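You operate a simulated robot arm through the tools that you are given. There is no shell and no other tool. Be economical: measure what you need, move in short steps, check, and stop when the job is done.

You are at the controls of a simulated two-armed robot. One attempt, no reset.

Task
Cork the brown sample with the red-headed cork and stand it in its cell.
Fine: hold the sample steady while you cork it.

The check looks at the end state, three seconds after you hand in, the way a careful person would. Anything else that was tipped, shoved, dropped, spilled or broken makes it a failure.

Robot
Two 6-joint arms with two-finger parallel grippers on one trunk that stands fixed in place. Base frame: the origin is at the foot of the trunk, x ahead of it, y to its left, z up; the work surface is at about z = 0.72. Units: m, degrees, N and s.
The left shoulder is at [0.02, 0.148, 0.841], the right one opposite. With the tool pointing down near the work surface each hand reaches from about 0.28 to 0.9 m from the base axis, measured 20 degrees to its own side. Payload 4.4 kg a hand.
The tool frame of a hand sits at the grasp point between the pads (the TCP): z along the fingers, y along the line on which they close. The tips reach 0.023 m beyond it. The gripper opens to 0.094 m. The fingers are 0.038 m wide and 0.01 m thick; the gripper's body (0.054 by 0.096 m) begins 0.039 m behind the TCP.
Orientation is told as [roll, pitch, yaw] about the base's x, y, z axes, in that order, counted from this pose: with the fingers straight down and closing along the base's y, the tool's x points along the base's -x, its y along +y and its z along -z.

Tools
- The arms move only by the tool apply_moves. It takes "left_deltas", "right_deltas" or both (then of equal length, played together; a hand with none holds still); each is a list of rows, each an object of numbers (a shift or turn left out is 0, a gripper value left out holds the last): "dx", "dy", "dz": the shift along the base's x, y, z in units of 300 mm (1.0 is 300 mm); "ax", "ay", "az": the turn, a rotation vector about the base's x, y, z in units of 60 degrees (1.0 is 60 degrees); "claw": the gripper command, from -1 (fully open) to 1 (shut), values between in proportion. In form: [{"dx": .., "dy": .., "dz": .., "ax": .., "ay": .., "az": .., "claw": ..}, ...]. A call has 1 to 10 rows; each row is the pose to reach, as a shift and turn from the pose commanded when the call began. A call with a number of a shift or a turn outside -1 to 1 is refused whole. Rows are played at 5 a second. More than 0.05 m and 8.6 degrees between two rows, or a gripper value outside its range, and nothing of the call is played. A pose out of reach is approached as far as the arm can. The call stops where the force on the tool passes 70 N (or 10 N more than at its start, if that is more) or the arm is blocked; 0.2 s more then pass. The fingers move at their own pace (about 0.045 m/s each) and stop on an object; they squeeze with about 39 N. The grip force told is the motor's: it shows also when the fingers shut on nothing. Time passes only in rows, and 0.2 s behind the last, so rows that repeat a pose let the fingers close. It gives the time, the measured TCP pose, the force on the tool (base axes), the opening and the grip force at its end, in the units of the frame above (readings bear some noise).
- Cameras (640 x 400 px; columns grow to the right, rows downward): "scene" is now at [0.0582, -0.0107, 1.5202]; the picture's right is [-0.12, -0.99, 0.00], its down [-0.57, 0.07, -0.82] and it looks along [0.81, -0.10, -0.57] (base axes); focal length 349 px, centre (320, 200). "left" rides on the left gripper at [-0.039, 0, -0.044] in its tool frame; the picture's right is [0.00, -1.00, 0.00], its down [0.97, 0.00, -0.24] and it looks along [0.24, 0.00, 0.97] (tool axes); focal length 218 px, centre (320, 200). "right" rides on the right gripper at [-0.039, 0, -0.044] in its tool frame; the picture's right is [0.00, -1.00, 0.00], its down [0.97, 0.00, -0.24] and it looks along [0.24, 0.00, 0.97] (tool axes); focal length 218 px, centre (320, 200). There is no depth. A picture from a camera that has moved, and an enlarged one, comes with that camera's place and axes in the base frame and with its lens.
- snapshot(camera): a new picture of that camera. It takes no simulated time.
- pan_tilt(pan, tilt): turns the head with the scene camera to pan (to the left, within 86 degrees either way) and tilt (down, from -29 to 69), counted from straight ahead of the robot. It gives what a move gives.
- inspect(camera, box): a new picture of the part [left, top, right, bottom] of that camera's present view, enlarged. It takes no simulated time.
- finish_job(): hands the job in; it is judged then, once.

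Work in short steps. Places have to be worked out from the pictures, the camera data and where the tool is seen: move nearer, look again, correct. Check each grasp and each placing, and mend what went wrong. You have 120 turns and 78 pictures in all, those below and enlarged ones among them. Open the grippers and draw the arms clear of the work before you hand the job in, unless the task says otherwise; then end with one line.

The tools are called after "Emit:" by a JSON object that holds its "fn" and its "kwargs". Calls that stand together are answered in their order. apply_moves: Moves the arms, as the interface text tells. Its arguments: {"type":"object","properties":{"left_deltas":{"type":"array","items":{"type":"object","properties":{"dx":{"type":"number"},"dy":{"type":"number"},"dz":{"type":"number"},"ax":{"type":"number"},"ay":{"type":"number"},"az":{"type":"number"},"claw":{"type":"number"}}}},"right_deltas":{"type":"array","items":{"type":"object","properties":{"dx":{"type":"number"},"dy":{"type":"number"},"dz":{"type":"number"},"ax":{"type":"number"},"ay":{"type":"number"},"az":{"type":"number"},"claw":{"type":"number"}}}}},"required":[]} The other tools are called the same way: pan_tilt (pan, tilt) turns the head that bears the scene camera; snapshot (camera) takes a picture; inspect (camera, box) takes an enlarged picture of a part of a camera's view; finish_job () hands the job in.

At the start:

```text
time: 0.0
left_tool_pos: [0.5998, 0.2956, 1.0181]
left_ee_rot: [-0.1, 0.0, -0.1]
left_contact_force: [0.3, 0.0, -0.3]
left_grip_width: 0.0938
left_finger_force: 0.0
right_tool_pos: [0.6058, -0.2374, 1.071]
right_ee_rot: [-0.1, 0.0, 0.1]
right_contact_force: [0.1, 0.8, 0.5]
right_grip_width: 0.0939
right_finger_force: 0.1
head pan, tilt: [-6.9, 35.0]
```

scene: 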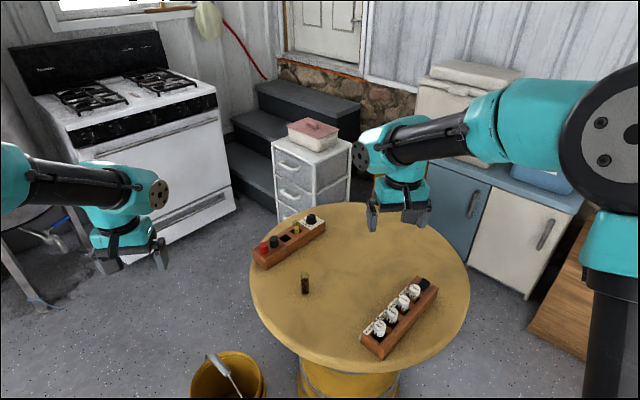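
right: 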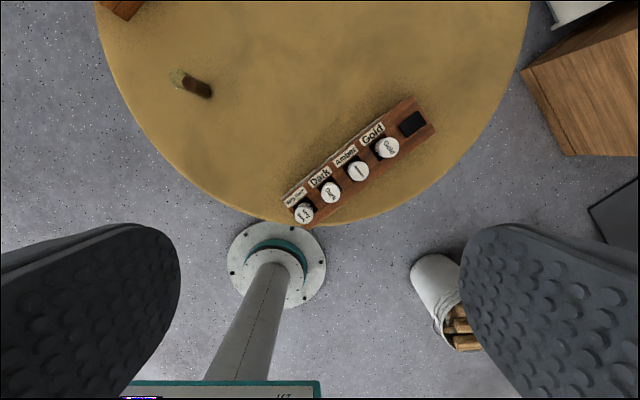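
left: 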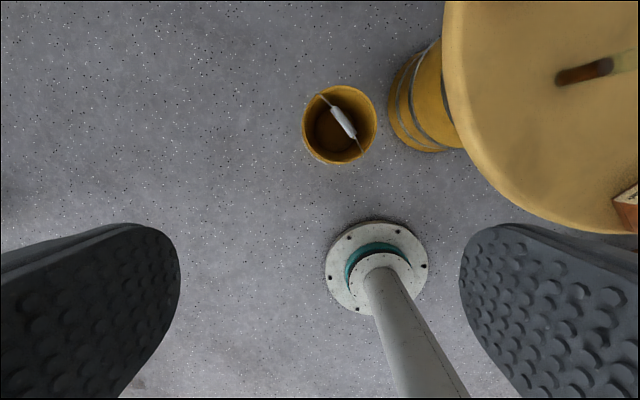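

I start by enlarging the scene to read the two racks and see the vial.

Emit:
{"fn": "inspect", "kwargs": {"camera": "scene", "box": [240, 200, 340, 300]}}

Emit:
{"fn": "inspect", "kwargs": {"camera": "scene", "box": [345, 265, 445, 365]}}

Emit:
{"fn": "inspect", "kwargs": {"camera": "right", "box": [270, 90, 450, 235]}}

```text
4.00 times, centred on (290, 250) of scene
camera zoom: at [0.0582, -0.0107, 1.5202], right [-0.12, -0.99, 0.0], down [-0.57, 0.07, -0.82], along [0.81, -0.1, -0.57], focal length 1396 px, centre (440, 0)
```

zoom: 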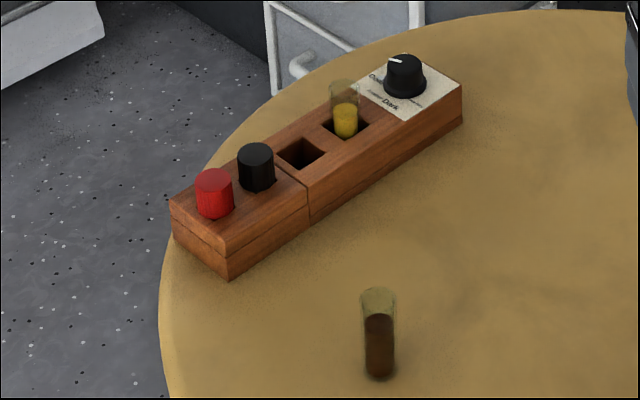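

```text
4.00 times, centred on (395, 315) of scene
camera zoom: at [0.0582, -0.0107, 1.5202], right [-0.12, -0.99, 0.0], down [-0.57, 0.07, -0.82], along [0.81, -0.1, -0.57], focal length 1396 px, centre (20, -260)
```

zoom: 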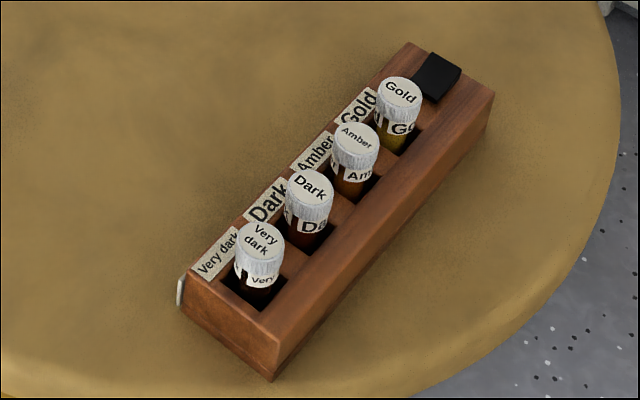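

```text
2.76 times, centred on (360, 162) of right
camera zoom: at [0.6444, -0.2368, 1.1136], right [0.0, -1.0, 0.0], down [-0.97, 0.0, 0.24], along [-0.24, 0.0, -0.97], focal length 602 px, centre (210, 303)
```

zoom: 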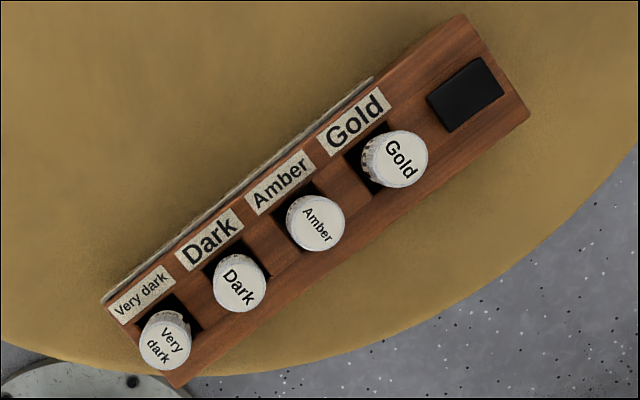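

The vial stands at about (0.73, -0.05). The left rack holds the corks, one empty cell and a dial, near the edge of my reach. I move the left hand closer, tilted forward, for a better look at the rack.

Emit:
{"fn": "apply_moves", "kwargs": {"left_deltas": [{"dx": 0.04, "dy": -0.12, "ay": -0.13}, {"dx": 0.08, "dy": -0.24, "ay": -0.26}, {"dx": 0.12, "dy": -0.36, "ay": -0.39}, {"dx": 0.16, "dy": -0.48, "ay": -0.52}, {"dx": 0.2, "dy": -0.6, "ay": -0.65}]}}

Emit:
{"fn": "snapshot", "kwargs": {"camera": "left"}}

Emit:
{"fn": "inspect", "kwargs": {"camera": "scene", "box": [250, 205, 334, 273]}}

Emit:
{"fn": "inspect", "kwargs": {"camera": "scene", "box": [400, 268, 450, 308]}}

```text
time: 1.2
left_tool_pos: [0.6593, 0.1158, 1.0196]
left_ee_rot: [-0.1, -39.0, 0.0]
left_contact_force: [0.6, 0.3, 0.4]
left_grip_width: 0.0938
left_finger_force: 0.1
right_tool_pos: [0.6053, -0.2374, 1.0696]
right_ee_rot: [0.0, 0.0, -0.1]
right_contact_force: [-0.1, 0.5, 0.0]
right_grip_width: 0.0942
right_finger_force: 0.1
head pan, tilt: [-6.9, 35.0]
```

```text
71 pictures are left
camera left: at [0.661, 0.1156, 1.0775], right [0.0, -1.0, 0.0], down [-0.91, 0.0, -0.42], along [0.42, 0.0, -0.91], focal length 218 px, centre (320, 200)
```

left: 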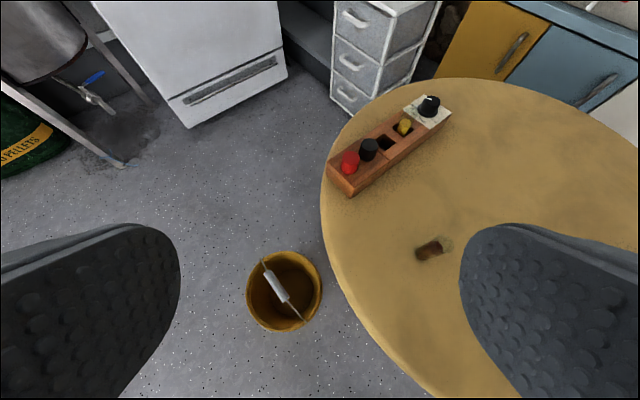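

```text
5.88 times, centred on (292, 239) of scene
camera zoom: at [0.058, -0.0105, 1.5202], right [-0.12, -0.99, 0.0], down [-0.57, 0.07, -0.82], along [0.81, -0.1, -0.57], focal length 2052 px, centre (485, -29)
```

zoom: 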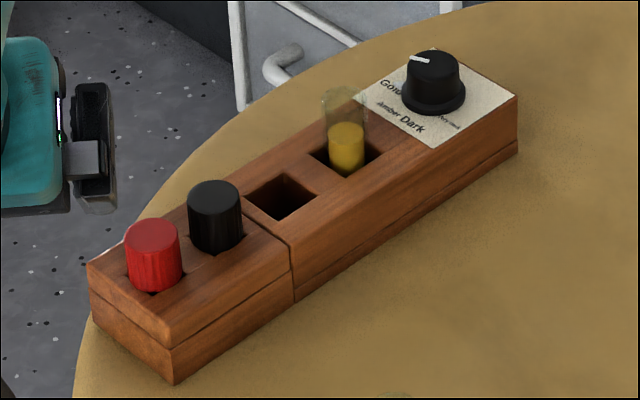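

```text
10.00 times, centred on (425, 288) of scene
camera zoom: at [0.058, -0.0105, 1.5202], right [-0.12, -0.99, 0.0], down [-0.57, 0.07, -0.82], along [0.81, -0.1, -0.57], focal length 3489 px, centre (-730, -680)
```

zoom: 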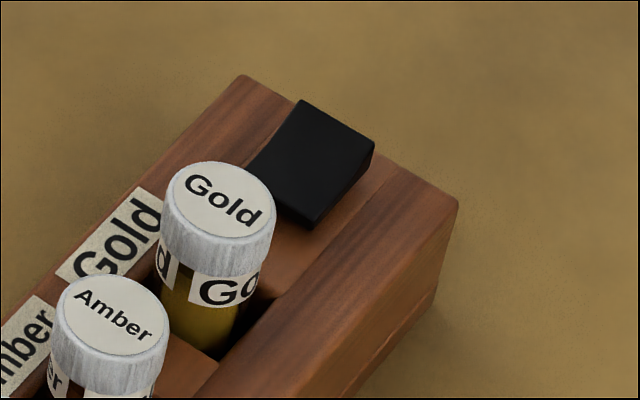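

The free cell in the left rack (between the black cork and the gold sample) is the target, at about (0.925, -0.003). I zoom in from the wrist camera to triangulate the rack and vial precisely.

Emit:
{"fn": "inspect", "kwargs": {"camera": "left", "box": [320, 90, 460, 200]}}

Emit:
{"fn": "inspect", "kwargs": {"camera": "left", "box": [400, 220, 464, 260]}}

Emit:
{"fn": "inspect", "kwargs": {"camera": "scene", "box": [273, 262, 337, 302]}}

```text
3.64 times, centred on (390, 145) of left
camera zoom: at [0.661, 0.1156, 1.0775], right [0.0, -1.0, 0.0], down [-0.91, 0.0, -0.42], along [0.42, 0.0, -0.91], focal length 794 px, centre (66, 400)
```

zoom: 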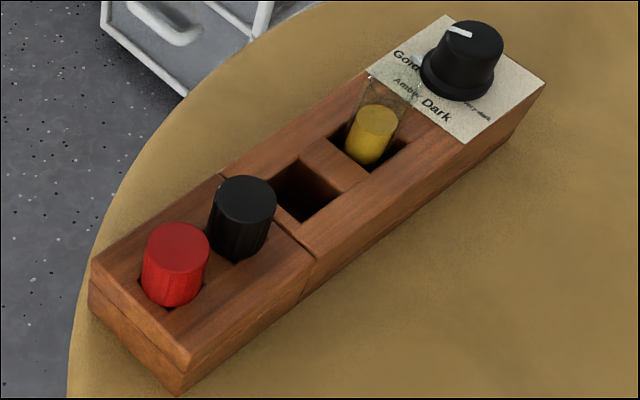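

```text
10.00 times, centred on (432, 240) of left
camera zoom: at [0.661, 0.1156, 1.0775], right [0.0, -1.0, 0.0], down [-0.91, 0.0, -0.42], along [0.42, 0.0, -0.91], focal length 2183 px, centre (-800, -200)
```

zoom: 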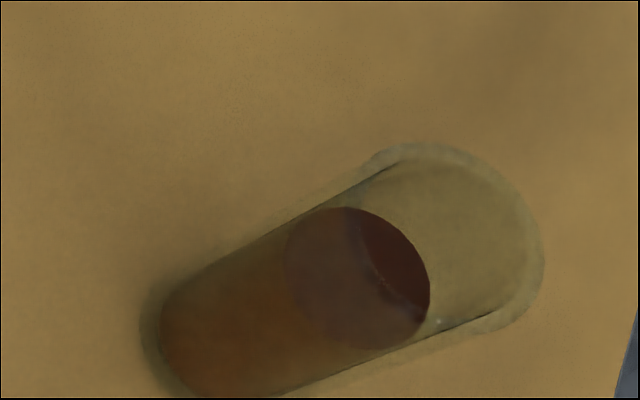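

```text
10.00 times, centred on (305, 282) of scene
camera zoom: at [0.058, -0.0105, 1.5202], right [-0.12, -0.99, 0.0], down [-0.57, 0.07, -0.82], along [0.81, -0.1, -0.57], focal length 3489 px, centre (470, -620)
```

zoom: 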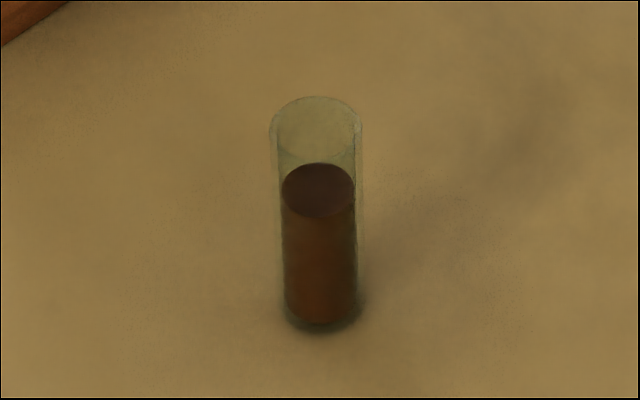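

Triangulation gives: red cork top (0.863, 0.067, 0.799), rack top z≈0.772, empty cell (0.918, -0.001), vial (0.731, -0.049) with its top at 0.795, rack axis yaw ≈ -51°. I bring the left hand upright above the red cork.

Emit:
{"fn": "apply_moves", "kwargs": {"left_deltas": [{"dx": 0.13, "dy": -0.03, "ay": 0.13}, {"dx": 0.26, "dy": -0.06, "ay": 0.26}, {"dx": 0.39, "dy": -0.1, "ay": 0.39}, {"dx": 0.52, "dy": -0.13, "ay": 0.52, "dz": -0.1}, {"dx": 0.65, "dy": -0.163, "ay": 0.65, "dz": -0.2}]}}

Emit:
{"fn": "apply_moves", "kwargs": {"left_deltas": [{"az": -0.14}, {"az": -0.28}, {"az": -0.42}, {"az": -0.56}, {"az": -0.7}, {"az": -0.85, "dz": -0.1}, {"az": -0.85, "dz": -0.1}]}}

Emit:
{"fn": "snapshot", "kwargs": {"camera": "left"}}

Emit:
{"fn": "snapshot", "kwargs": {"camera": "scene"}}

```text
refused: row 5 steps farther than a row can; nothing moved
```

```text
refused: row 6 steps farther than a row can; nothing moved
```

```text
65 pictures are left
camera left: at [0.661, 0.1156, 1.0775], right [0.0, -1.0, 0.0], down [-0.91, 0.0, -0.42], along [0.42, 0.0, -0.91], focal length 218 px, centre (320, 200)
```

left: 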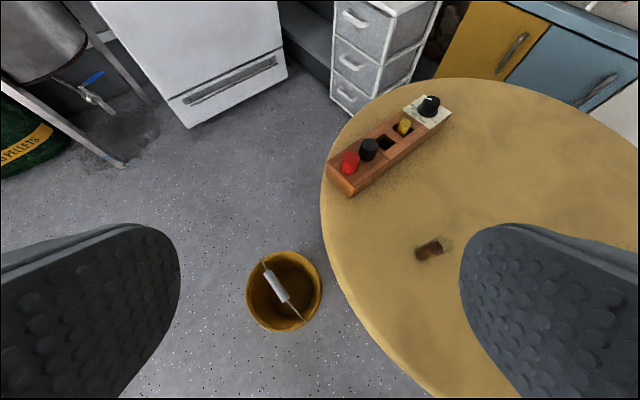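

```text
64 pictures are left
```

scene: 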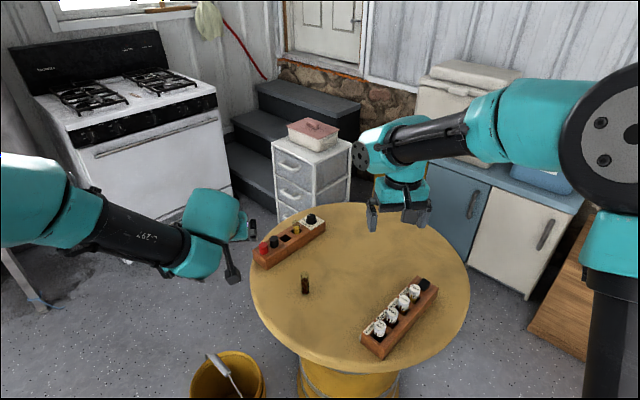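

The steps were slightly too large, so nothing moved. I repeat the move with smaller rows.

Emit:
{"fn": "apply_moves", "kwargs": {"left_deltas": [{"dx": 0.11, "dy": -0.03, "ay": 0.11}, {"dx": 0.22, "dy": -0.06, "ay": 0.22}, {"dx": 0.33, "dy": -0.09, "ay": 0.33}, {"dx": 0.44, "dy": -0.12, "ay": 0.44, "dz": -0.05}, {"dx": 0.55, "dy": -0.14, "ay": 0.55, "dz": -0.1}, {"dx": 0.65, "dy": -0.163, "ay": 0.65, "dz": -0.15}]}}

Emit:
{"fn": "apply_moves", "kwargs": {"left_deltas": [{"az": -0.12}, {"az": -0.24}, {"az": -0.36}, {"az": -0.48}, {"az": -0.6}, {"az": -0.72, "dz": -0.07}, {"az": -0.85, "dz": -0.15}, {"az": -0.85, "dz": -0.15}]}}

Emit:
{"fn": "snapshot", "kwargs": {"camera": "left"}}

```text
time: 2.6
left_tool_pos: [0.8397, 0.0706, 0.9745]
left_ee_rot: [-0.1, 0.1, 0.0]
left_contact_force: [-0.1, 0.6, 2.7]
left_grip_width: 0.0941
left_finger_force: 0.1
left hand out of reach, approached as far as the arm can: row 6
right_tool_pos: [0.6042, -0.237, 1.0707]
right_ee_rot: [0.0, -0.1, 0.1]
right_contact_force: [-1.3, 1.2, 2.2]
right_grip_width: 0.094
right_finger_force: 0.1
head pan, tilt: [-6.9, 35.0]
```

```text
time: 4.4
left_tool_pos: [0.841, 0.0702, 0.9255]
left_ee_rot: [0.0, 0.0, -51.1]
left_contact_force: [0.2, -0.3, 0.7]
left_grip_width: 0.0942
left_finger_force: 0.1
right_tool_pos: [0.6053, -0.2363, 1.0693]
right_ee_rot: [0.0, -0.1, 0.0]
right_contact_force: [0.1, 1.0, -0.4]
right_grip_width: 0.0938
right_finger_force: 0.1
head pan, tilt: [-6.9, 35.0]
```

```text
63 pictures are left
camera left: at [0.8652, 0.0395, 0.9683], right [-0.78, -0.63, 0.0], down [-0.61, 0.76, 0.24], along [-0.15, 0.19, -0.97], focal length 218 px, centre (320, 200)
```

left: 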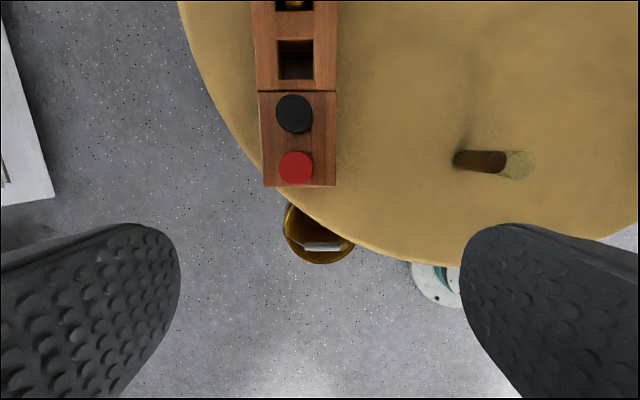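

The yaw lines up with the rack; the red cork appears at about (0.867, 0.065). I move over it and part way down to see whether the arm reaches upright.

Emit:
{"fn": "apply_moves", "kwargs": {"left_deltas": [{"dx": 0.0, "dy": -0.01, "dz": -0.13}, {"dx": 0.08, "dy": -0.015, "dz": -0.25}, {"dx": 0.083, "dy": -0.015, "dz": -0.27}, {"dx": 0.083, "dy": -0.015, "dz": -0.27}]}}

Emit:
{"fn": "snapshot", "kwargs": {"camera": "left"}}

```text
time: 5.4
left_tool_pos: [0.8556, 0.067, 0.8432]
left_ee_rot: [0.0, 0.0, -51.0]
left_contact_force: [-0.5, 0.5, 0.2]
left_grip_width: 0.0941
left_finger_force: 0.1
left hand out of reach, approached as far as the arm can: row 2, 3, 4
right_tool_pos: [0.6051, -0.2379, 1.0688]
right_ee_rot: [0.1, -0.1, 0.0]
right_contact_force: [-0.1, 0.2, 0.9]
right_grip_width: 0.094
right_finger_force: 0.0
head pan, tilt: [-6.9, 35.0]
```

```text
62 pictures are left
camera left: at [0.8786, 0.0364, 0.887], right [-0.78, -0.63, 0.0], down [-0.61, 0.75, 0.24], along [-0.15, 0.19, -0.97], focal length 218 px, centre (320, 200)
```

left: 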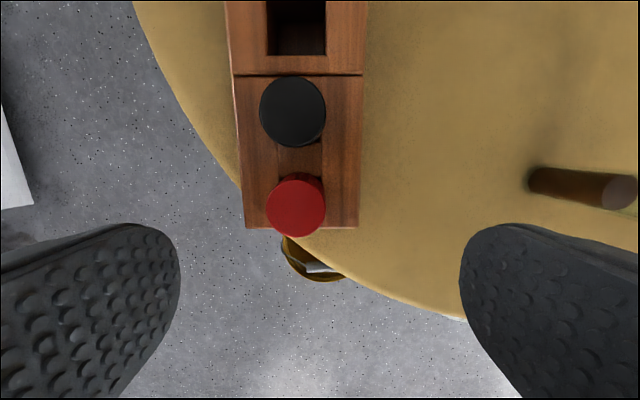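

Upright reach ends at x≈0.856 while the cork sits at about (0.869, 0.064), so I lean the hand 12° in the finger plane and read the pose.

Emit:
{"fn": "apply_moves", "kwargs": {"left_deltas": [{"ax": -0.08, "ay": -0.065}, {"ax": -0.155, "ay": -0.126}, {"ax": -0.155, "ay": -0.126}]}}

```text
time: 6.2
left_tool_pos: [0.8536, 0.067, 0.8433]
left_ee_rot: [0.1, -12.0, -51.1]
left_contact_force: [-0.3, -0.5, -0.6]
left_grip_width: 0.0939
left_finger_force: 0.0
right_tool_pos: [0.6051, -0.2368, 1.0707]
right_ee_rot: [0.0, 0.0, 0.0]
right_contact_force: [-0.8, 0.1, -0.3]
right_grip_width: 0.0938
right_finger_force: 0.1
head pan, tilt: [-6.9, 35.0]
```

The lean worked with the position held. I now move to (0.869, 0.064) and down to z≈0.822, then check.

Emit:
{"fn": "apply_moves", "kwargs": {"left_deltas": [{"dx": 0.05, "dy": -0.01, "dz": 0.0}, {"dx": 0.05, "dy": -0.01, "dz": -0.07}, {"dx": 0.05, "dy": -0.01, "dz": -0.07}]}}

Emit:
{"fn": "snapshot", "kwargs": {"camera": "left"}}

Emit:
{"fn": "inspect", "kwargs": {"camera": "scene", "box": [230, 200, 330, 280]}}

```text
time: 7.0
left_tool_pos: [0.8705, 0.0646, 0.8225]
left_ee_rot: [0.0, -12.0, -51.0]
left_contact_force: [0.0, -0.1, 1.0]
left_grip_width: 0.0939
left_finger_force: 0.1
right_tool_pos: [0.6054, -0.2376, 1.0701]
right_ee_rot: [0.0, 0.0, 0.0]
right_contact_force: [-0.4, -0.1, 0.0]
right_grip_width: 0.0942
right_finger_force: 0.1
head pan, tilt: [-6.9, 35.0]
```

```text
61 pictures are left
camera left: at [0.8877, 0.0413, 0.8733], right [-0.78, -0.63, 0.0], down [-0.63, 0.78, 0.03], along [-0.02, 0.03, -1.0], focal length 218 px, centre (320, 200)
```

left: 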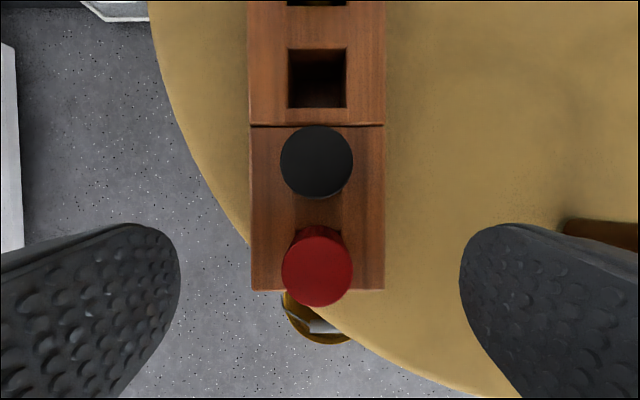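

```text
5.00 times, centred on (280, 240) of scene
camera zoom: at [0.0582, -0.0107, 1.5202], right [-0.12, -0.99, 0.0], down [-0.57, 0.07, -0.82], along [0.81, -0.1, -0.57], focal length 1744 px, centre (520, 0)
```

zoom: 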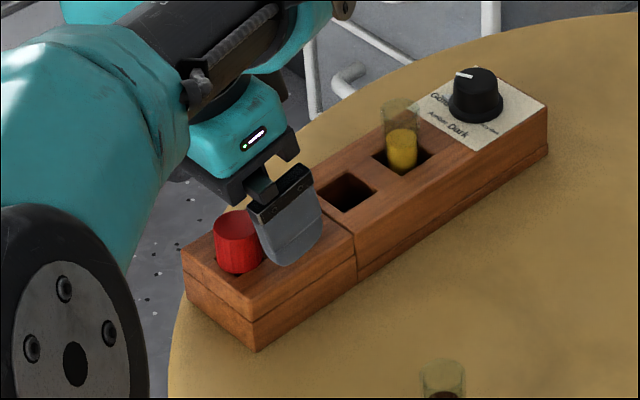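

The cork is centred between the fingers within about 2 mm. I go down to z≈0.803 and close.

Emit:
{"fn": "apply_moves", "kwargs": {"left_deltas": [{"dx": 0.004, "dy": -0.005, "dz": -0.035}, {"dx": 0.004, "dy": -0.005, "dz": -0.065}, {"dx": 0.004, "dy": -0.005, "dz": -0.065}]}}

Emit:
{"fn": "apply_moves", "kwargs": {"left_deltas": [{"claw": 0.2}, {"claw": 0.6}, {"claw": 1}, {"claw": 1}, {"claw": 1}, {"claw": 1}, {"claw": 1}]}}

Emit:
{"fn": "snapshot", "kwargs": {"camera": "left"}}

Emit:
{"fn": "inspect", "kwargs": {"camera": "scene", "box": [230, 200, 330, 280]}}

```text
time: 7.8
left_tool_pos: [0.8711, 0.0632, 0.8039]
left_ee_rot: [0.0, -12.0, -51.0]
left_contact_force: [0.3, -0.3, 0.5]
left_grip_width: 0.0938
left_finger_force: 0.1
right_tool_pos: [0.6056, -0.238, 1.0693]
right_ee_rot: [0.0, 0.1, -0.1]
right_contact_force: [-0.9, -0.1, -0.3]
right_grip_width: 0.0941
right_finger_force: 0.1
head pan, tilt: [-6.9, 35.0]
```

```text
time: 9.4
left_tool_pos: [0.8715, 0.0626, 0.8041]
left_ee_rot: [0.0, -12.1, -51.0]
left_contact_force: [-1.0, -0.2, 0.5]
left_grip_width: 0.0193
left_finger_force: 39.3
right_tool_pos: [0.6043, -0.2381, 1.0693]
right_ee_rot: [0.1, -0.1, 0.1]
right_contact_force: [-0.2, -0.6, 0.0]
right_grip_width: 0.0941
right_finger_force: 0.1
head pan, tilt: [-6.9, 35.0]
```

```text
59 pictures are left
camera left: at [0.8888, 0.0395, 0.854], right [-0.78, -0.63, 0.0], down [-0.63, 0.78, 0.03], along [-0.02, 0.03, -1.0], focal length 218 px, centre (320, 200)
```

left: 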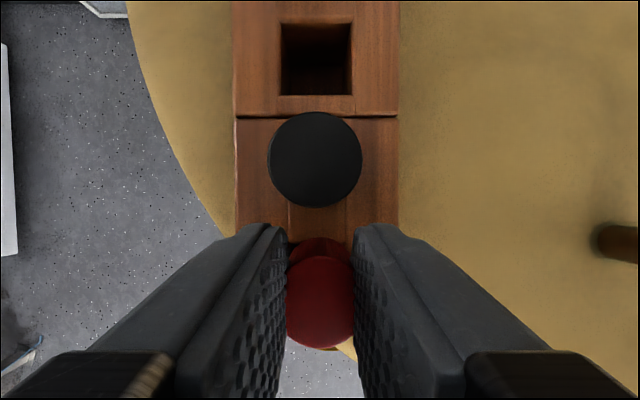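

```text
5.00 times, centred on (280, 240) of scene
camera zoom: at [0.0582, -0.0107, 1.5202], right [-0.12, -0.99, 0.0], down [-0.57, 0.07, -0.82], along [0.81, -0.1, -0.57], focal length 1744 px, centre (520, 0)
```

zoom: 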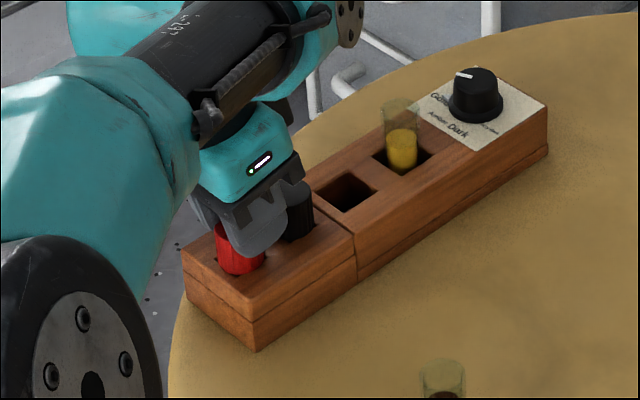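

The cork is gripped (opening 19 mm, 39 N). I lift it straight up and out of the holder.

Emit:
{"fn": "apply_moves", "kwargs": {"left_deltas": [{"dz": 0.05}, {"dz": 0.1}, {"dz": 0.18}, {"dz": 0.27}, {"dz": 0.27}]}}

Emit:
{"fn": "snapshot", "kwargs": {"camera": "left"}}

Emit:
{"fn": "inspect", "kwargs": {"camera": "scene", "box": [230, 190, 330, 270]}}

```text
time: 10.6
left_tool_pos: [0.8704, 0.0621, 0.8865]
left_ee_rot: [0.0, -11.9, -51.0]
left_contact_force: [-1.0, 0.7, -0.7]
left_grip_width: 0.019
left_finger_force: 39.1
right_tool_pos: [0.6056, -0.237, 1.0713]
right_ee_rot: [0.0, 0.0, 0.0]
right_contact_force: [0.6, 0.3, 0.0]
right_grip_width: 0.0938
right_finger_force: 0.1
head pan, tilt: [-6.9, 35.0]
```

```text
57 pictures are left
camera left: at [0.8892, 0.0388, 0.9352], right [-0.78, -0.63, 0.0], down [-0.63, 0.78, 0.03], along [-0.02, 0.03, -1.0], focal length 218 px, centre (320, 200)
```

left: 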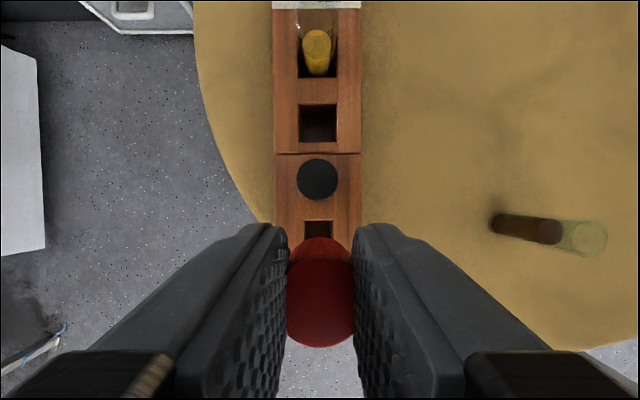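

```text
5.00 times, centred on (280, 230) of scene
camera zoom: at [0.0583, -0.0107, 1.5202], right [-0.12, -0.99, 0.0], down [-0.57, 0.07, -0.82], along [0.81, -0.1, -0.57], focal length 1744 px, centre (520, 50)
```

zoom: 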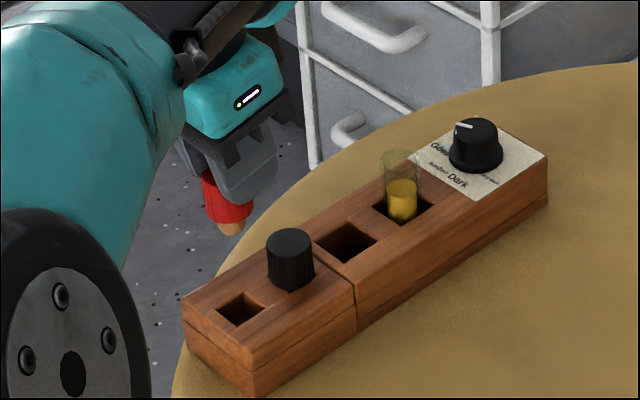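

The cork is out cleanly with its stem down. The left hand waits there while the right hand turns to a near-horizontal pose (pitch -70°), heading for a spot in front of the vial.

Emit:
{"fn": "apply_moves", "kwargs": {"right_deltas": [{"dy": 0.0627, "dz": -0.03, "ay": -0.1167}, {"dy": 0.1254, "dz": -0.06, "ay": -0.2333}, {"dy": 0.188, "dz": -0.09, "ay": -0.35}, {"dy": 0.2508, "dz": -0.13, "ay": -0.4667}, {"dy": 0.3135, "dz": -0.18, "ay": -0.5833}, {"dy": 0.376, "dz": -0.24, "ay": -0.7}, {"dy": 0.4389, "dz": -0.32, "ay": -0.8167}, {"dy": 0.5, "dz": -0.4, "ay": -0.9333}, {"dy": 0.564, "dz": -0.48, "ay": -1.0}, {"dy": 0.627, "dz": -0.55, "ay": -1.0}]}}

Emit:
{"fn": "apply_moves", "kwargs": {"right_deltas": [{"ay": -0.1}, {"ay": -0.1667}, {"ay": -0.1667}]}}

Emit:
{"fn": "snapshot", "kwargs": {"camera": "right"}}

Emit:
{"fn": "snapshot", "kwargs": {"camera": "scene"}}

```text
time: 12.8
left_tool_pos: [0.8709, 0.0624, 0.8858]
left_ee_rot: [0.0, -12.0, -51.0]
left_contact_force: [-0.4, -1.1, 0.2]
left_grip_width: 0.0192
left_finger_force: 38.5
right_tool_pos: [0.6041, -0.0479, 0.9056]
right_ee_rot: [0.2, -60.0, -0.1]
right_contact_force: [-0.3, -0.9, 0.4]
right_grip_width: 0.0942
right_finger_force: 0.1
head pan, tilt: [-6.9, 35.0]
```

```text
time: 13.6
left_tool_pos: [0.8719, 0.0607, 0.8855]
left_ee_rot: [0.0, -12.1, -51.0]
left_contact_force: [-0.2, 0.2, 0.3]
left_grip_width: 0.0193
left_finger_force: 39.2
right_tool_pos: [0.6044, -0.0498, 0.9046]
right_ee_rot: [0.0, -69.9, 0.0]
right_contact_force: [1.0, -0.4, -0.2]
right_grip_width: 0.0942
right_finger_force: 0.1
head pan, tilt: [-6.9, 35.0]
```

```text
55 pictures are left
camera right: at [0.5769, -0.0485, 0.9563], right [0.0, -1.0, 0.0], down [-0.56, 0.0, -0.83], along [0.83, 0.0, -0.56], focal length 218 px, centre (320, 200)
```

right: 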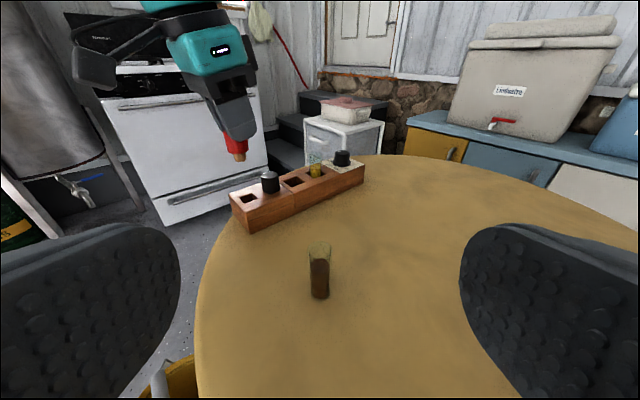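

```text
54 pictures are left
```

scene: 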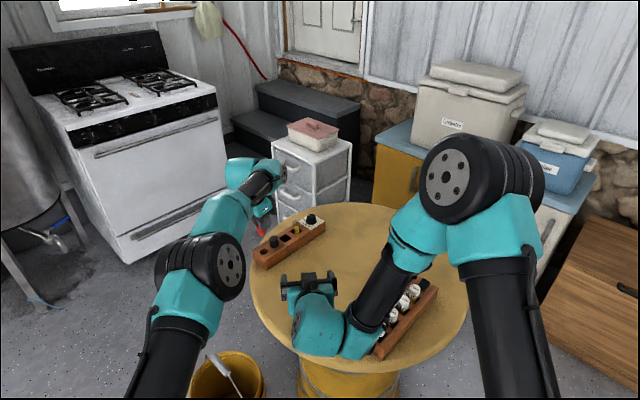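

The vial is confirmed at (0.7305, -0.048). The right wrist housing could come close to the reference bottles when lowered, so I yaw the hand 30° to swing the wrist left, away from them. I stay high for now.

Emit:
{"fn": "apply_moves", "kwargs": {"right_deltas": [{"dx": 0.04, "dy": 0.04, "az": -0.125}, {"dx": 0.08, "dy": 0.08, "az": -0.25}, {"dx": 0.12, "dy": 0.12, "az": -0.375}, {"dx": 0.162, "dy": 0.152, "az": -0.5}, {"dx": 0.162, "dy": 0.152, "dz": -0.1, "az": -0.5}, {"dx": 0.162, "dy": 0.152, "dz": -0.1, "az": -0.5}]}}

Emit:
{"fn": "snapshot", "kwargs": {"camera": "scene"}}

Emit:
{"fn": "snapshot", "kwargs": {"camera": "right"}}

```text
time: 15.0
left_tool_pos: [0.8703, 0.0631, 0.8857]
left_ee_rot: [0.0, -12.0, -51.0]
left_contact_force: [0.1, -0.3, -0.2]
left_grip_width: 0.0193
left_finger_force: 38.4
right_tool_pos: [0.6545, -0.0032, 0.8757]
right_ee_rot: [-0.1, -70.0, -30.0]
right_contact_force: [0.5, 1.2, 0.0]
right_grip_width: 0.0941
right_finger_force: 0.1
head pan, tilt: [-6.9, 35.0]
```

```text
53 pictures are left
```

scene: 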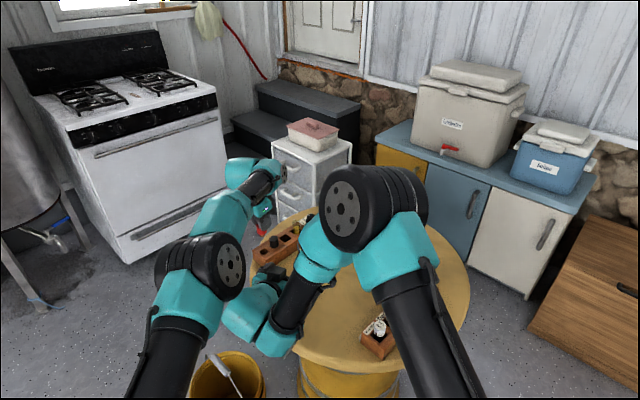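

```text
52 pictures are left
camera right: at [0.6302, 0.0108, 0.9262], right [-0.5, -0.87, 0.0], down [-0.48, 0.28, -0.83], along [0.72, -0.42, -0.56], focal length 218 px, centre (320, 200)
```

right: 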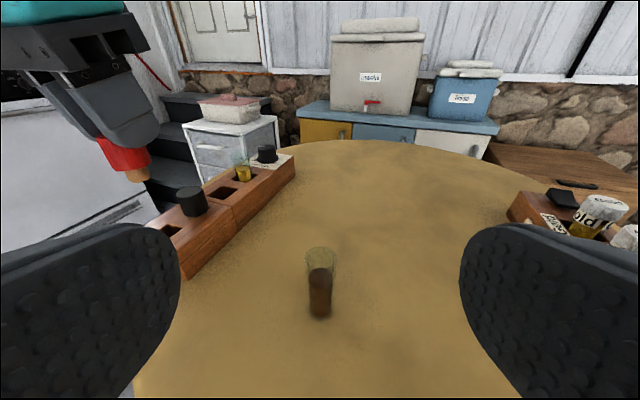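

The wrist is now well clear of the bottles and the vial is dead centre. I lower to z≈0.772, then advance partway along the heading.

Emit:
{"fn": "apply_moves", "kwargs": {"right_deltas": [{"dz": -0.1}, {"dz": -0.2}, {"dz": -0.3}, {"dz": -0.345}, {"dx": 0.08, "dy": -0.046, "dz": -0.345}, {"dx": 0.16, "dy": -0.092, "dz": -0.345}, {"dx": 0.16, "dy": -0.092, "dz": -0.345}]}}

Emit:
{"fn": "snapshot", "kwargs": {"camera": "right"}}

```text
time: 16.4
left_tool_pos: [0.8707, 0.0629, 0.8838]
left_ee_rot: [0.1, -12.0, -51.0]
left_contact_force: [0.4, -0.9, -0.3]
left_grip_width: 0.0191
left_finger_force: 38.5
right_tool_pos: [0.6872, -0.0196, 0.7679]
right_ee_rot: [-1.3, -69.2, -27.6]
right_contact_force: [-11.2, 11.9, 4.3]
right_grip_width: 0.094
right_finger_force: 0.0
head pan, tilt: [-6.9, 35.0]
stopped in row 6 (right hand): the force on the tool passed its limit (the readings are from after the stop); the commanded pose is now the measured one
```

```text
51 pictures are left
camera right: at [0.6648, -0.0049, 0.82], right [-0.48, -0.88, 0.01], down [-0.5, 0.27, -0.82], along [0.72, -0.4, -0.57], focal length 218 px, centre (320, 200)
```

right: 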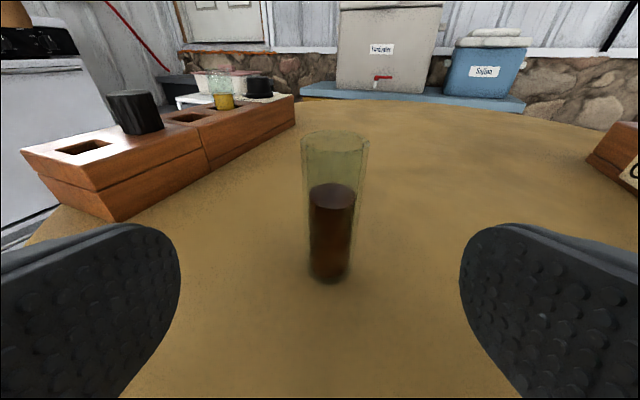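

The right hand touched something; the force points against its advance. I look at the scene to find the contact.

Emit:
{"fn": "snapshot", "kwargs": {"camera": "scene"}}

Emit:
{"fn": "snapshot", "kwargs": {"camera": "left"}}

```text
50 pictures are left
```

scene: 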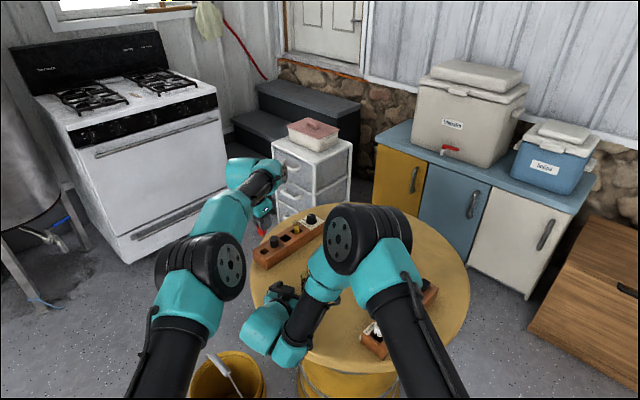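

```text
49 pictures are left
camera left: at [0.8888, 0.0389, 0.935], right [-0.78, -0.63, 0.0], down [-0.63, 0.78, 0.03], along [-0.02, 0.03, -1.0], focal length 218 px, centre (320, 200)
```

left: 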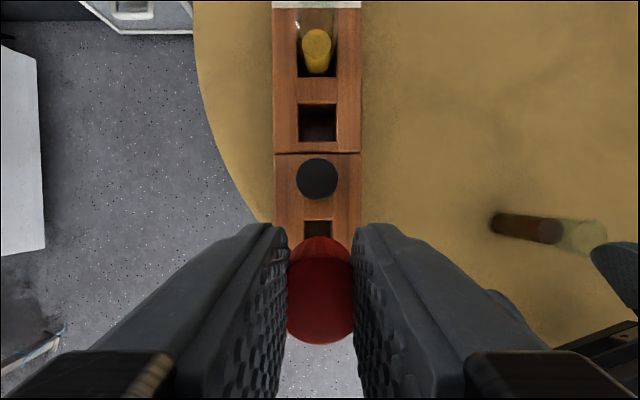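

The wrist housing at the table's left edge is the likely contact. I zoom in to confirm.

Emit:
{"fn": "inspect", "kwargs": {"camera": "scene", "box": [225, 265, 345, 385]}}

```text
3.33 times, centred on (285, 325) of scene
camera zoom: at [0.058, -0.0105, 1.5203], right [-0.12, -0.99, 0.0], down [-0.57, 0.07, -0.82], along [0.81, -0.1, -0.57], focal length 1163 px, centre (437, -217)
```

zoom: 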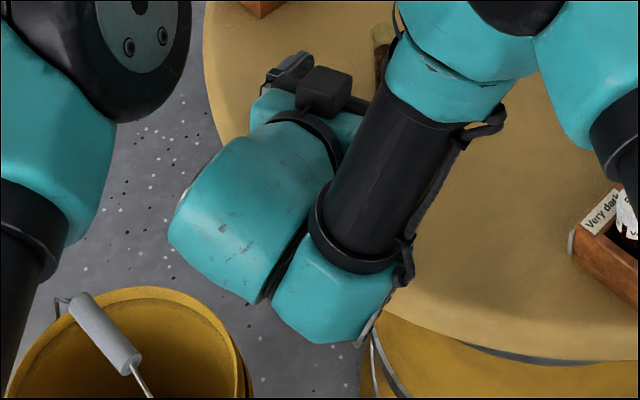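

The wrist housing sits right at the table's edge, as thought. I back off and up, then reduce the lean to about 50° to raise the wrist.

Emit:
{"fn": "apply_moves", "kwargs": {"right_deltas": [{"dx": -0.07, "dy": 0.04, "dz": 0.05}, {"dx": -0.1, "dy": 0.06, "dz": 0.15}, {"dx": -0.1, "dy": 0.06, "dz": 0.2, "ax": 0.055, "ay": 0.096}, {"dx": -0.1, "dy": 0.06, "dz": 0.2, "ax": 0.11, "ay": 0.192, "az": -0.02}, {"dx": -0.1, "dy": 0.06, "dz": 0.2, "ax": 0.165, "ay": 0.28, "az": -0.04}, {"dx": -0.1, "dy": 0.06, "dz": 0.2, "ax": 0.165, "ay": 0.28, "az": -0.04}]}}

Emit:
{"fn": "inspect", "kwargs": {"camera": "scene", "box": [225, 265, 345, 385]}}

```text
time: 17.8
left_tool_pos: [0.8726, 0.0609, 0.884]
left_ee_rot: [0.0, -12.1, -51.0]
left_contact_force: [-0.4, 0.1, -0.6]
left_grip_width: 0.0226
left_finger_force: 38.8
right_tool_pos: [0.6601, -0.0027, 0.8295]
right_ee_rot: [-0.5, -49.8, -31.0]
right_contact_force: [0.0, 0.0, 0.8]
right_grip_width: 0.0941
right_finger_force: 0.1
head pan, tilt: [-6.9, 35.0]
```

```text
3.33 times, centred on (285, 325) of scene
camera zoom: at [0.0582, -0.0107, 1.5202], right [-0.12, -0.99, 0.0], down [-0.57, 0.07, -0.82], along [0.81, -0.1, -0.57], focal length 1163 px, centre (437, -217)
```

zoom: 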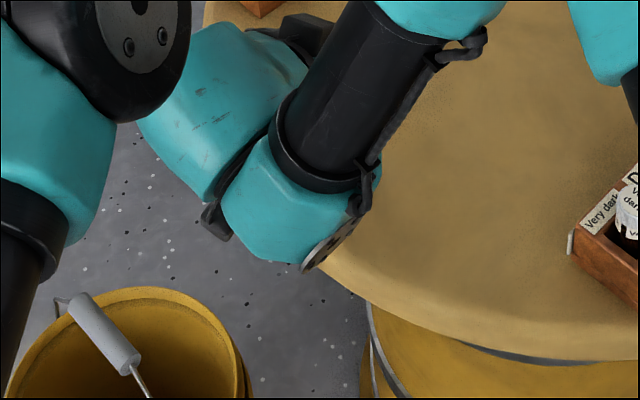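

The left grip width changed from 19 to 22.6 mm, so I check the cork in the left hand.

Emit:
{"fn": "snapshot", "kwargs": {"camera": "left"}}

Emit:
{"fn": "inspect", "kwargs": {"camera": "scene", "box": [230, 150, 310, 250]}}

```text
46 pictures are left
camera left: at [0.889, 0.0384, 0.9349], right [-0.78, -0.63, 0.0], down [-0.63, 0.78, 0.03], along [-0.02, 0.03, -1.0], focal length 218 px, centre (320, 200)
```

left: 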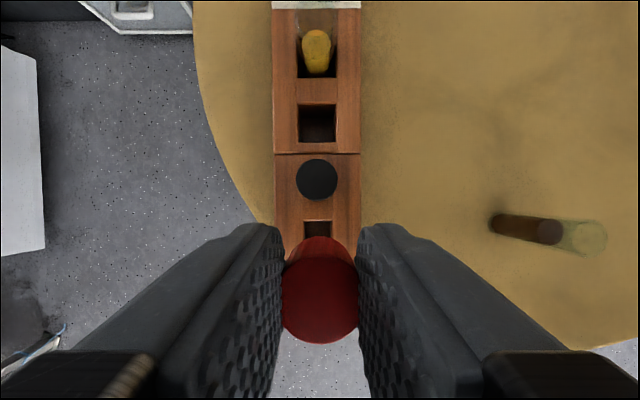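

```text
4.00 times, centred on (270, 200) of scene
camera zoom: at [0.0582, -0.0107, 1.5202], right [-0.12, -0.99, 0.0], down [-0.57, 0.07, -0.82], along [0.81, -0.1, -0.57], focal length 1396 px, centre (520, 200)
```

zoom: 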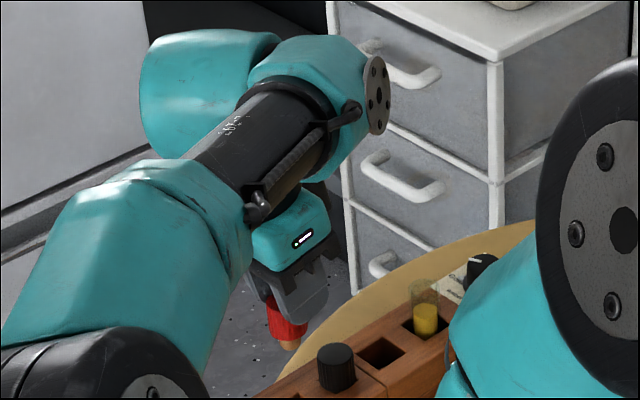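

The cork still sits upright and centred in the grip (it may have turned slightly). I carry on with the right hand: down to z≈0.762, then slowly forward to the vial.

Emit:
{"fn": "apply_moves", "kwargs": {"right_deltas": [{"dz": -0.1}, {"dz": -0.225}, {"dx": 0.07, "dy": -0.045, "dz": -0.225}, {"dx": 0.14, "dy": -0.09, "dz": -0.225}, {"dx": 0.205, "dy": -0.135, "dz": -0.225}, {"dx": 0.205, "dy": -0.135, "dz": -0.225}]}}

Emit:
{"fn": "snapshot", "kwargs": {"camera": "right"}}

```text
time: 19.2
left_tool_pos: [0.8715, 0.0609, 0.8852]
left_ee_rot: [-0.1, -12.0, -51.0]
left_contact_force: [0.7, 0.1, -0.1]
left_grip_width: 0.0245
left_finger_force: 39.1
right_tool_pos: [0.7218, -0.0431, 0.7605]
right_ee_rot: [-0.4, -49.8, -30.9]
right_contact_force: [1.1, -0.2, 0.1]
right_grip_width: 0.0941
right_finger_force: 0.0
head pan, tilt: [-6.9, 35.0]
```

```text
44 pictures are left
camera right: at [0.7144, -0.0378, 0.8185], right [-0.52, -0.85, 0.01], down [-0.69, 0.42, -0.59], along [0.5, -0.31, -0.81], focal length 218 px, centre (320, 200)
```

right: 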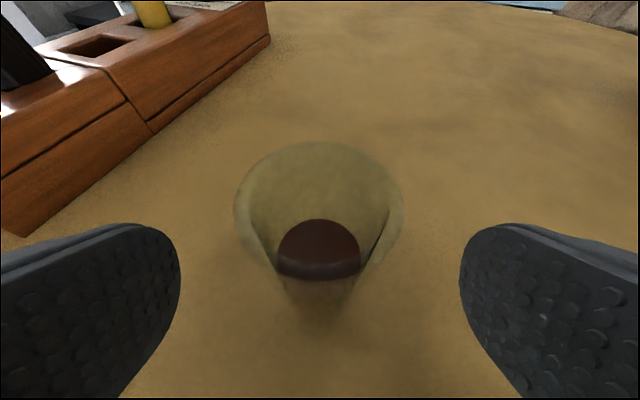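

The vial is centred between the right fingers. The left opening now reads 24.5 mm, matching the cork's true diameter. I close the right gripper to a moderate command.

Emit:
{"fn": "apply_moves", "kwargs": {"right_deltas": [{"claw": -0.3}, {"claw": 0.1}, {"claw": 0.4}, {"claw": 0.6}, {"claw": 0.6}, {"claw": 0.6}, {"claw": 0.6}, {"claw": 0.6}]}}

Emit:
{"fn": "snapshot", "kwargs": {"camera": "right"}}

Emit:
{"fn": "snapshot", "kwargs": {"camera": "left"}}

```text
time: 21.0
left_tool_pos: [0.8709, 0.063, 0.8844]
left_ee_rot: [0.0, -12.0, -51.1]
left_contact_force: [0.1, 0.3, -0.6]
left_grip_width: 0.0246
left_finger_force: 39.2
right_tool_pos: [0.7203, -0.0439, 0.7597]
right_ee_rot: [-0.6, -49.8, -30.8]
right_contact_force: [0.5, 0.2, 0.1]
right_grip_width: 0.0242
right_finger_force: 39.1
head pan, tilt: [-6.9, 35.0]
```

```text
43 pictures are left
camera right: at [0.7142, -0.0378, 0.8186], right [-0.52, -0.85, 0.01], down [-0.69, 0.42, -0.59], along [0.5, -0.31, -0.81], focal length 218 px, centre (320, 200)
```

right: 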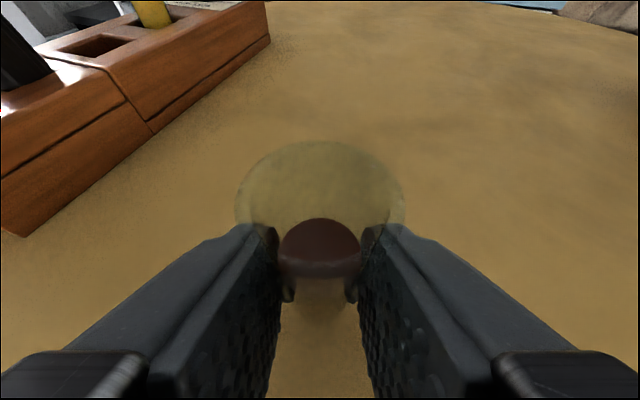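

```text
42 pictures are left
camera left: at [0.889, 0.0384, 0.9349], right [-0.78, -0.63, 0.0], down [-0.63, 0.78, 0.03], along [-0.02, 0.03, -1.0], focal length 218 px, centre (320, 200)
```

left: 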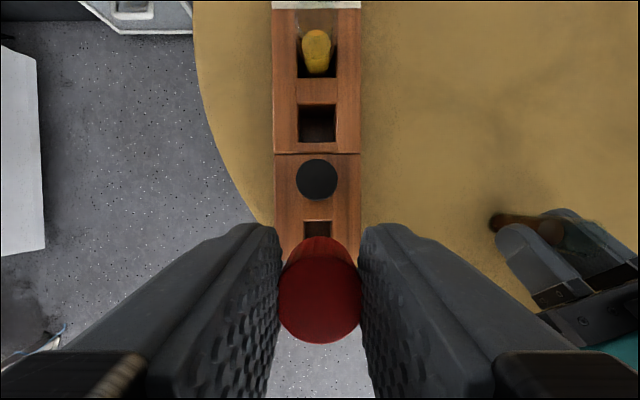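

Both grips hold and the vial is upright. The right forearm now stands in the left arm's way, so I lift the vial 6 cm and swing the right hand's yaw from -31° to about +14° around it.

Emit:
{"fn": "apply_moves", "kwargs": {"right_deltas": [{"dz": 0.07}, {"dz": 0.14}, {"dz": 0.2}, {"dz": 0.2}]}}

Emit:
{"fn": "snapshot", "kwargs": {"camera": "right"}}

Emit:
{"fn": "apply_moves", "kwargs": {"right_deltas": [{"az": 0.125}, {"az": 0.25}, {"az": 0.375}, {"az": 0.5}, {"az": 0.625}, {"az": 0.75}, {"az": 0.75}]}}

Emit:
{"fn": "snapshot", "kwargs": {"camera": "right"}}

Emit:
{"fn": "snapshot", "kwargs": {"camera": "scene"}}

```text
time: 22.0
left_tool_pos: [0.8721, 0.0616, 0.8848]
left_ee_rot: [0.0, -11.9, -51.0]
left_contact_force: [0.9, -0.4, 0.4]
left_grip_width: 0.0247
left_finger_force: 39.4
right_tool_pos: [0.7217, -0.0441, 0.8209]
right_ee_rot: [-0.5, -49.8, -30.9]
right_contact_force: [-0.1, -0.4, -0.8]
right_grip_width: 0.0243
right_finger_force: 39.3
head pan, tilt: [-6.9, 35.0]
```

```text
41 pictures are left
camera right: at [0.7141, -0.038, 0.8792], right [-0.52, -0.85, 0.01], down [-0.69, 0.42, -0.59], along [0.5, -0.31, -0.81], focal length 218 px, centre (320, 200)
```

right: 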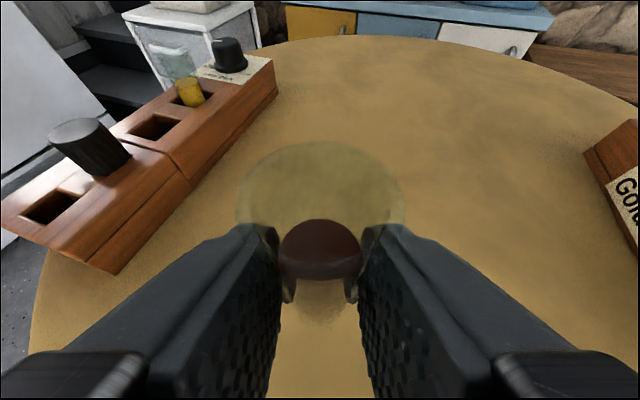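

```text
time: 23.6
left_tool_pos: [0.8719, 0.0608, 0.8854]
left_ee_rot: [-0.1, -12.1, -51.0]
left_contact_force: [0.1, -0.1, 0.0]
left_grip_width: 0.0249
left_finger_force: 39.5
right_tool_pos: [0.7254, -0.0322, 0.8296]
right_ee_rot: [-1.4, -49.1, 14.1]
right_contact_force: [-0.5, 0.5, -0.7]
right_grip_width: 0.0244
right_finger_force: 39.4
right hand out of reach, approached as far as the arm can: row 6, 7
head pan, tilt: [-6.9, 35.0]
```

```text
40 pictures are left
camera right: at [0.7178, -0.031, 0.8868], right [0.22, -0.97, 0.02], down [-0.79, -0.19, -0.58], along [0.56, 0.12, -0.82], focal length 218 px, centre (320, 200)
```

right: 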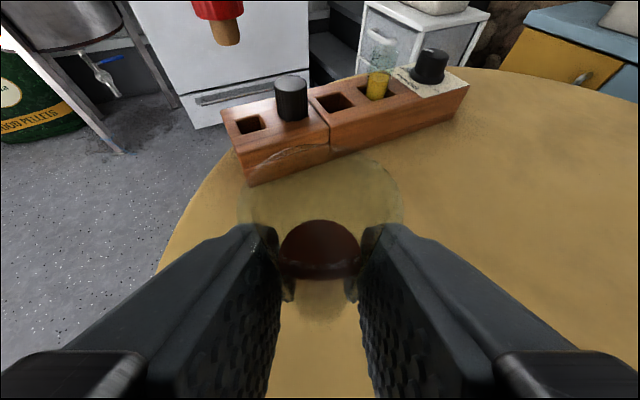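

```text
39 pictures are left
```

scene: 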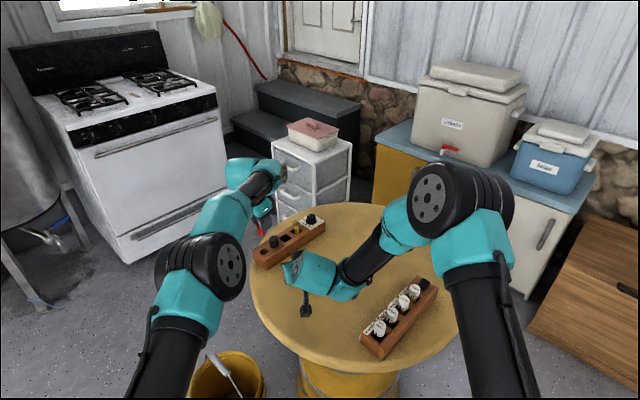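

The vial is held firmly and upright, but yaw +14° hit the arm's limit. I go back to about yaw 0° with a small tilt correction, leaving the vial some 6 cm up.

Emit:
{"fn": "apply_moves", "kwargs": {"right_deltas": [{"az": -0.12, "ax": 0.01, "ay": -0.012}, {"az": -0.23, "ax": 0.01, "ay": -0.012}, {"az": -0.23, "ax": 0.01, "ay": -0.012}]}}

Emit:
{"fn": "inspect", "kwargs": {"camera": "scene", "box": [240, 220, 440, 345]}}

```text
time: 24.4
left_tool_pos: [0.8713, 0.0617, 0.8844]
left_ee_rot: [0.1, -12.0, -51.0]
left_contact_force: [0.3, -0.2, -0.2]
left_grip_width: 0.0243
left_finger_force: 39.4
right_tool_pos: [0.7257, -0.0304, 0.8283]
right_ee_rot: [0.3, -50.6, -0.4]
right_contact_force: [0.7, 0.6, 0.2]
right_grip_width: 0.0245
right_finger_force: 39.3
head pan, tilt: [-6.9, 35.0]
```

```text
3.20 times, centred on (340, 282) of scene
camera zoom: at [0.0582, -0.0107, 1.5202], right [-0.12, -0.99, 0.0], down [-0.57, 0.07, -0.82], along [0.81, -0.1, -0.57], focal length 1116 px, centre (256, -64)
```

zoom: 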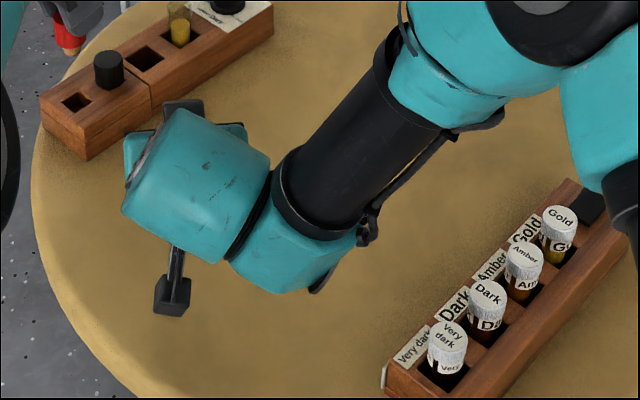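

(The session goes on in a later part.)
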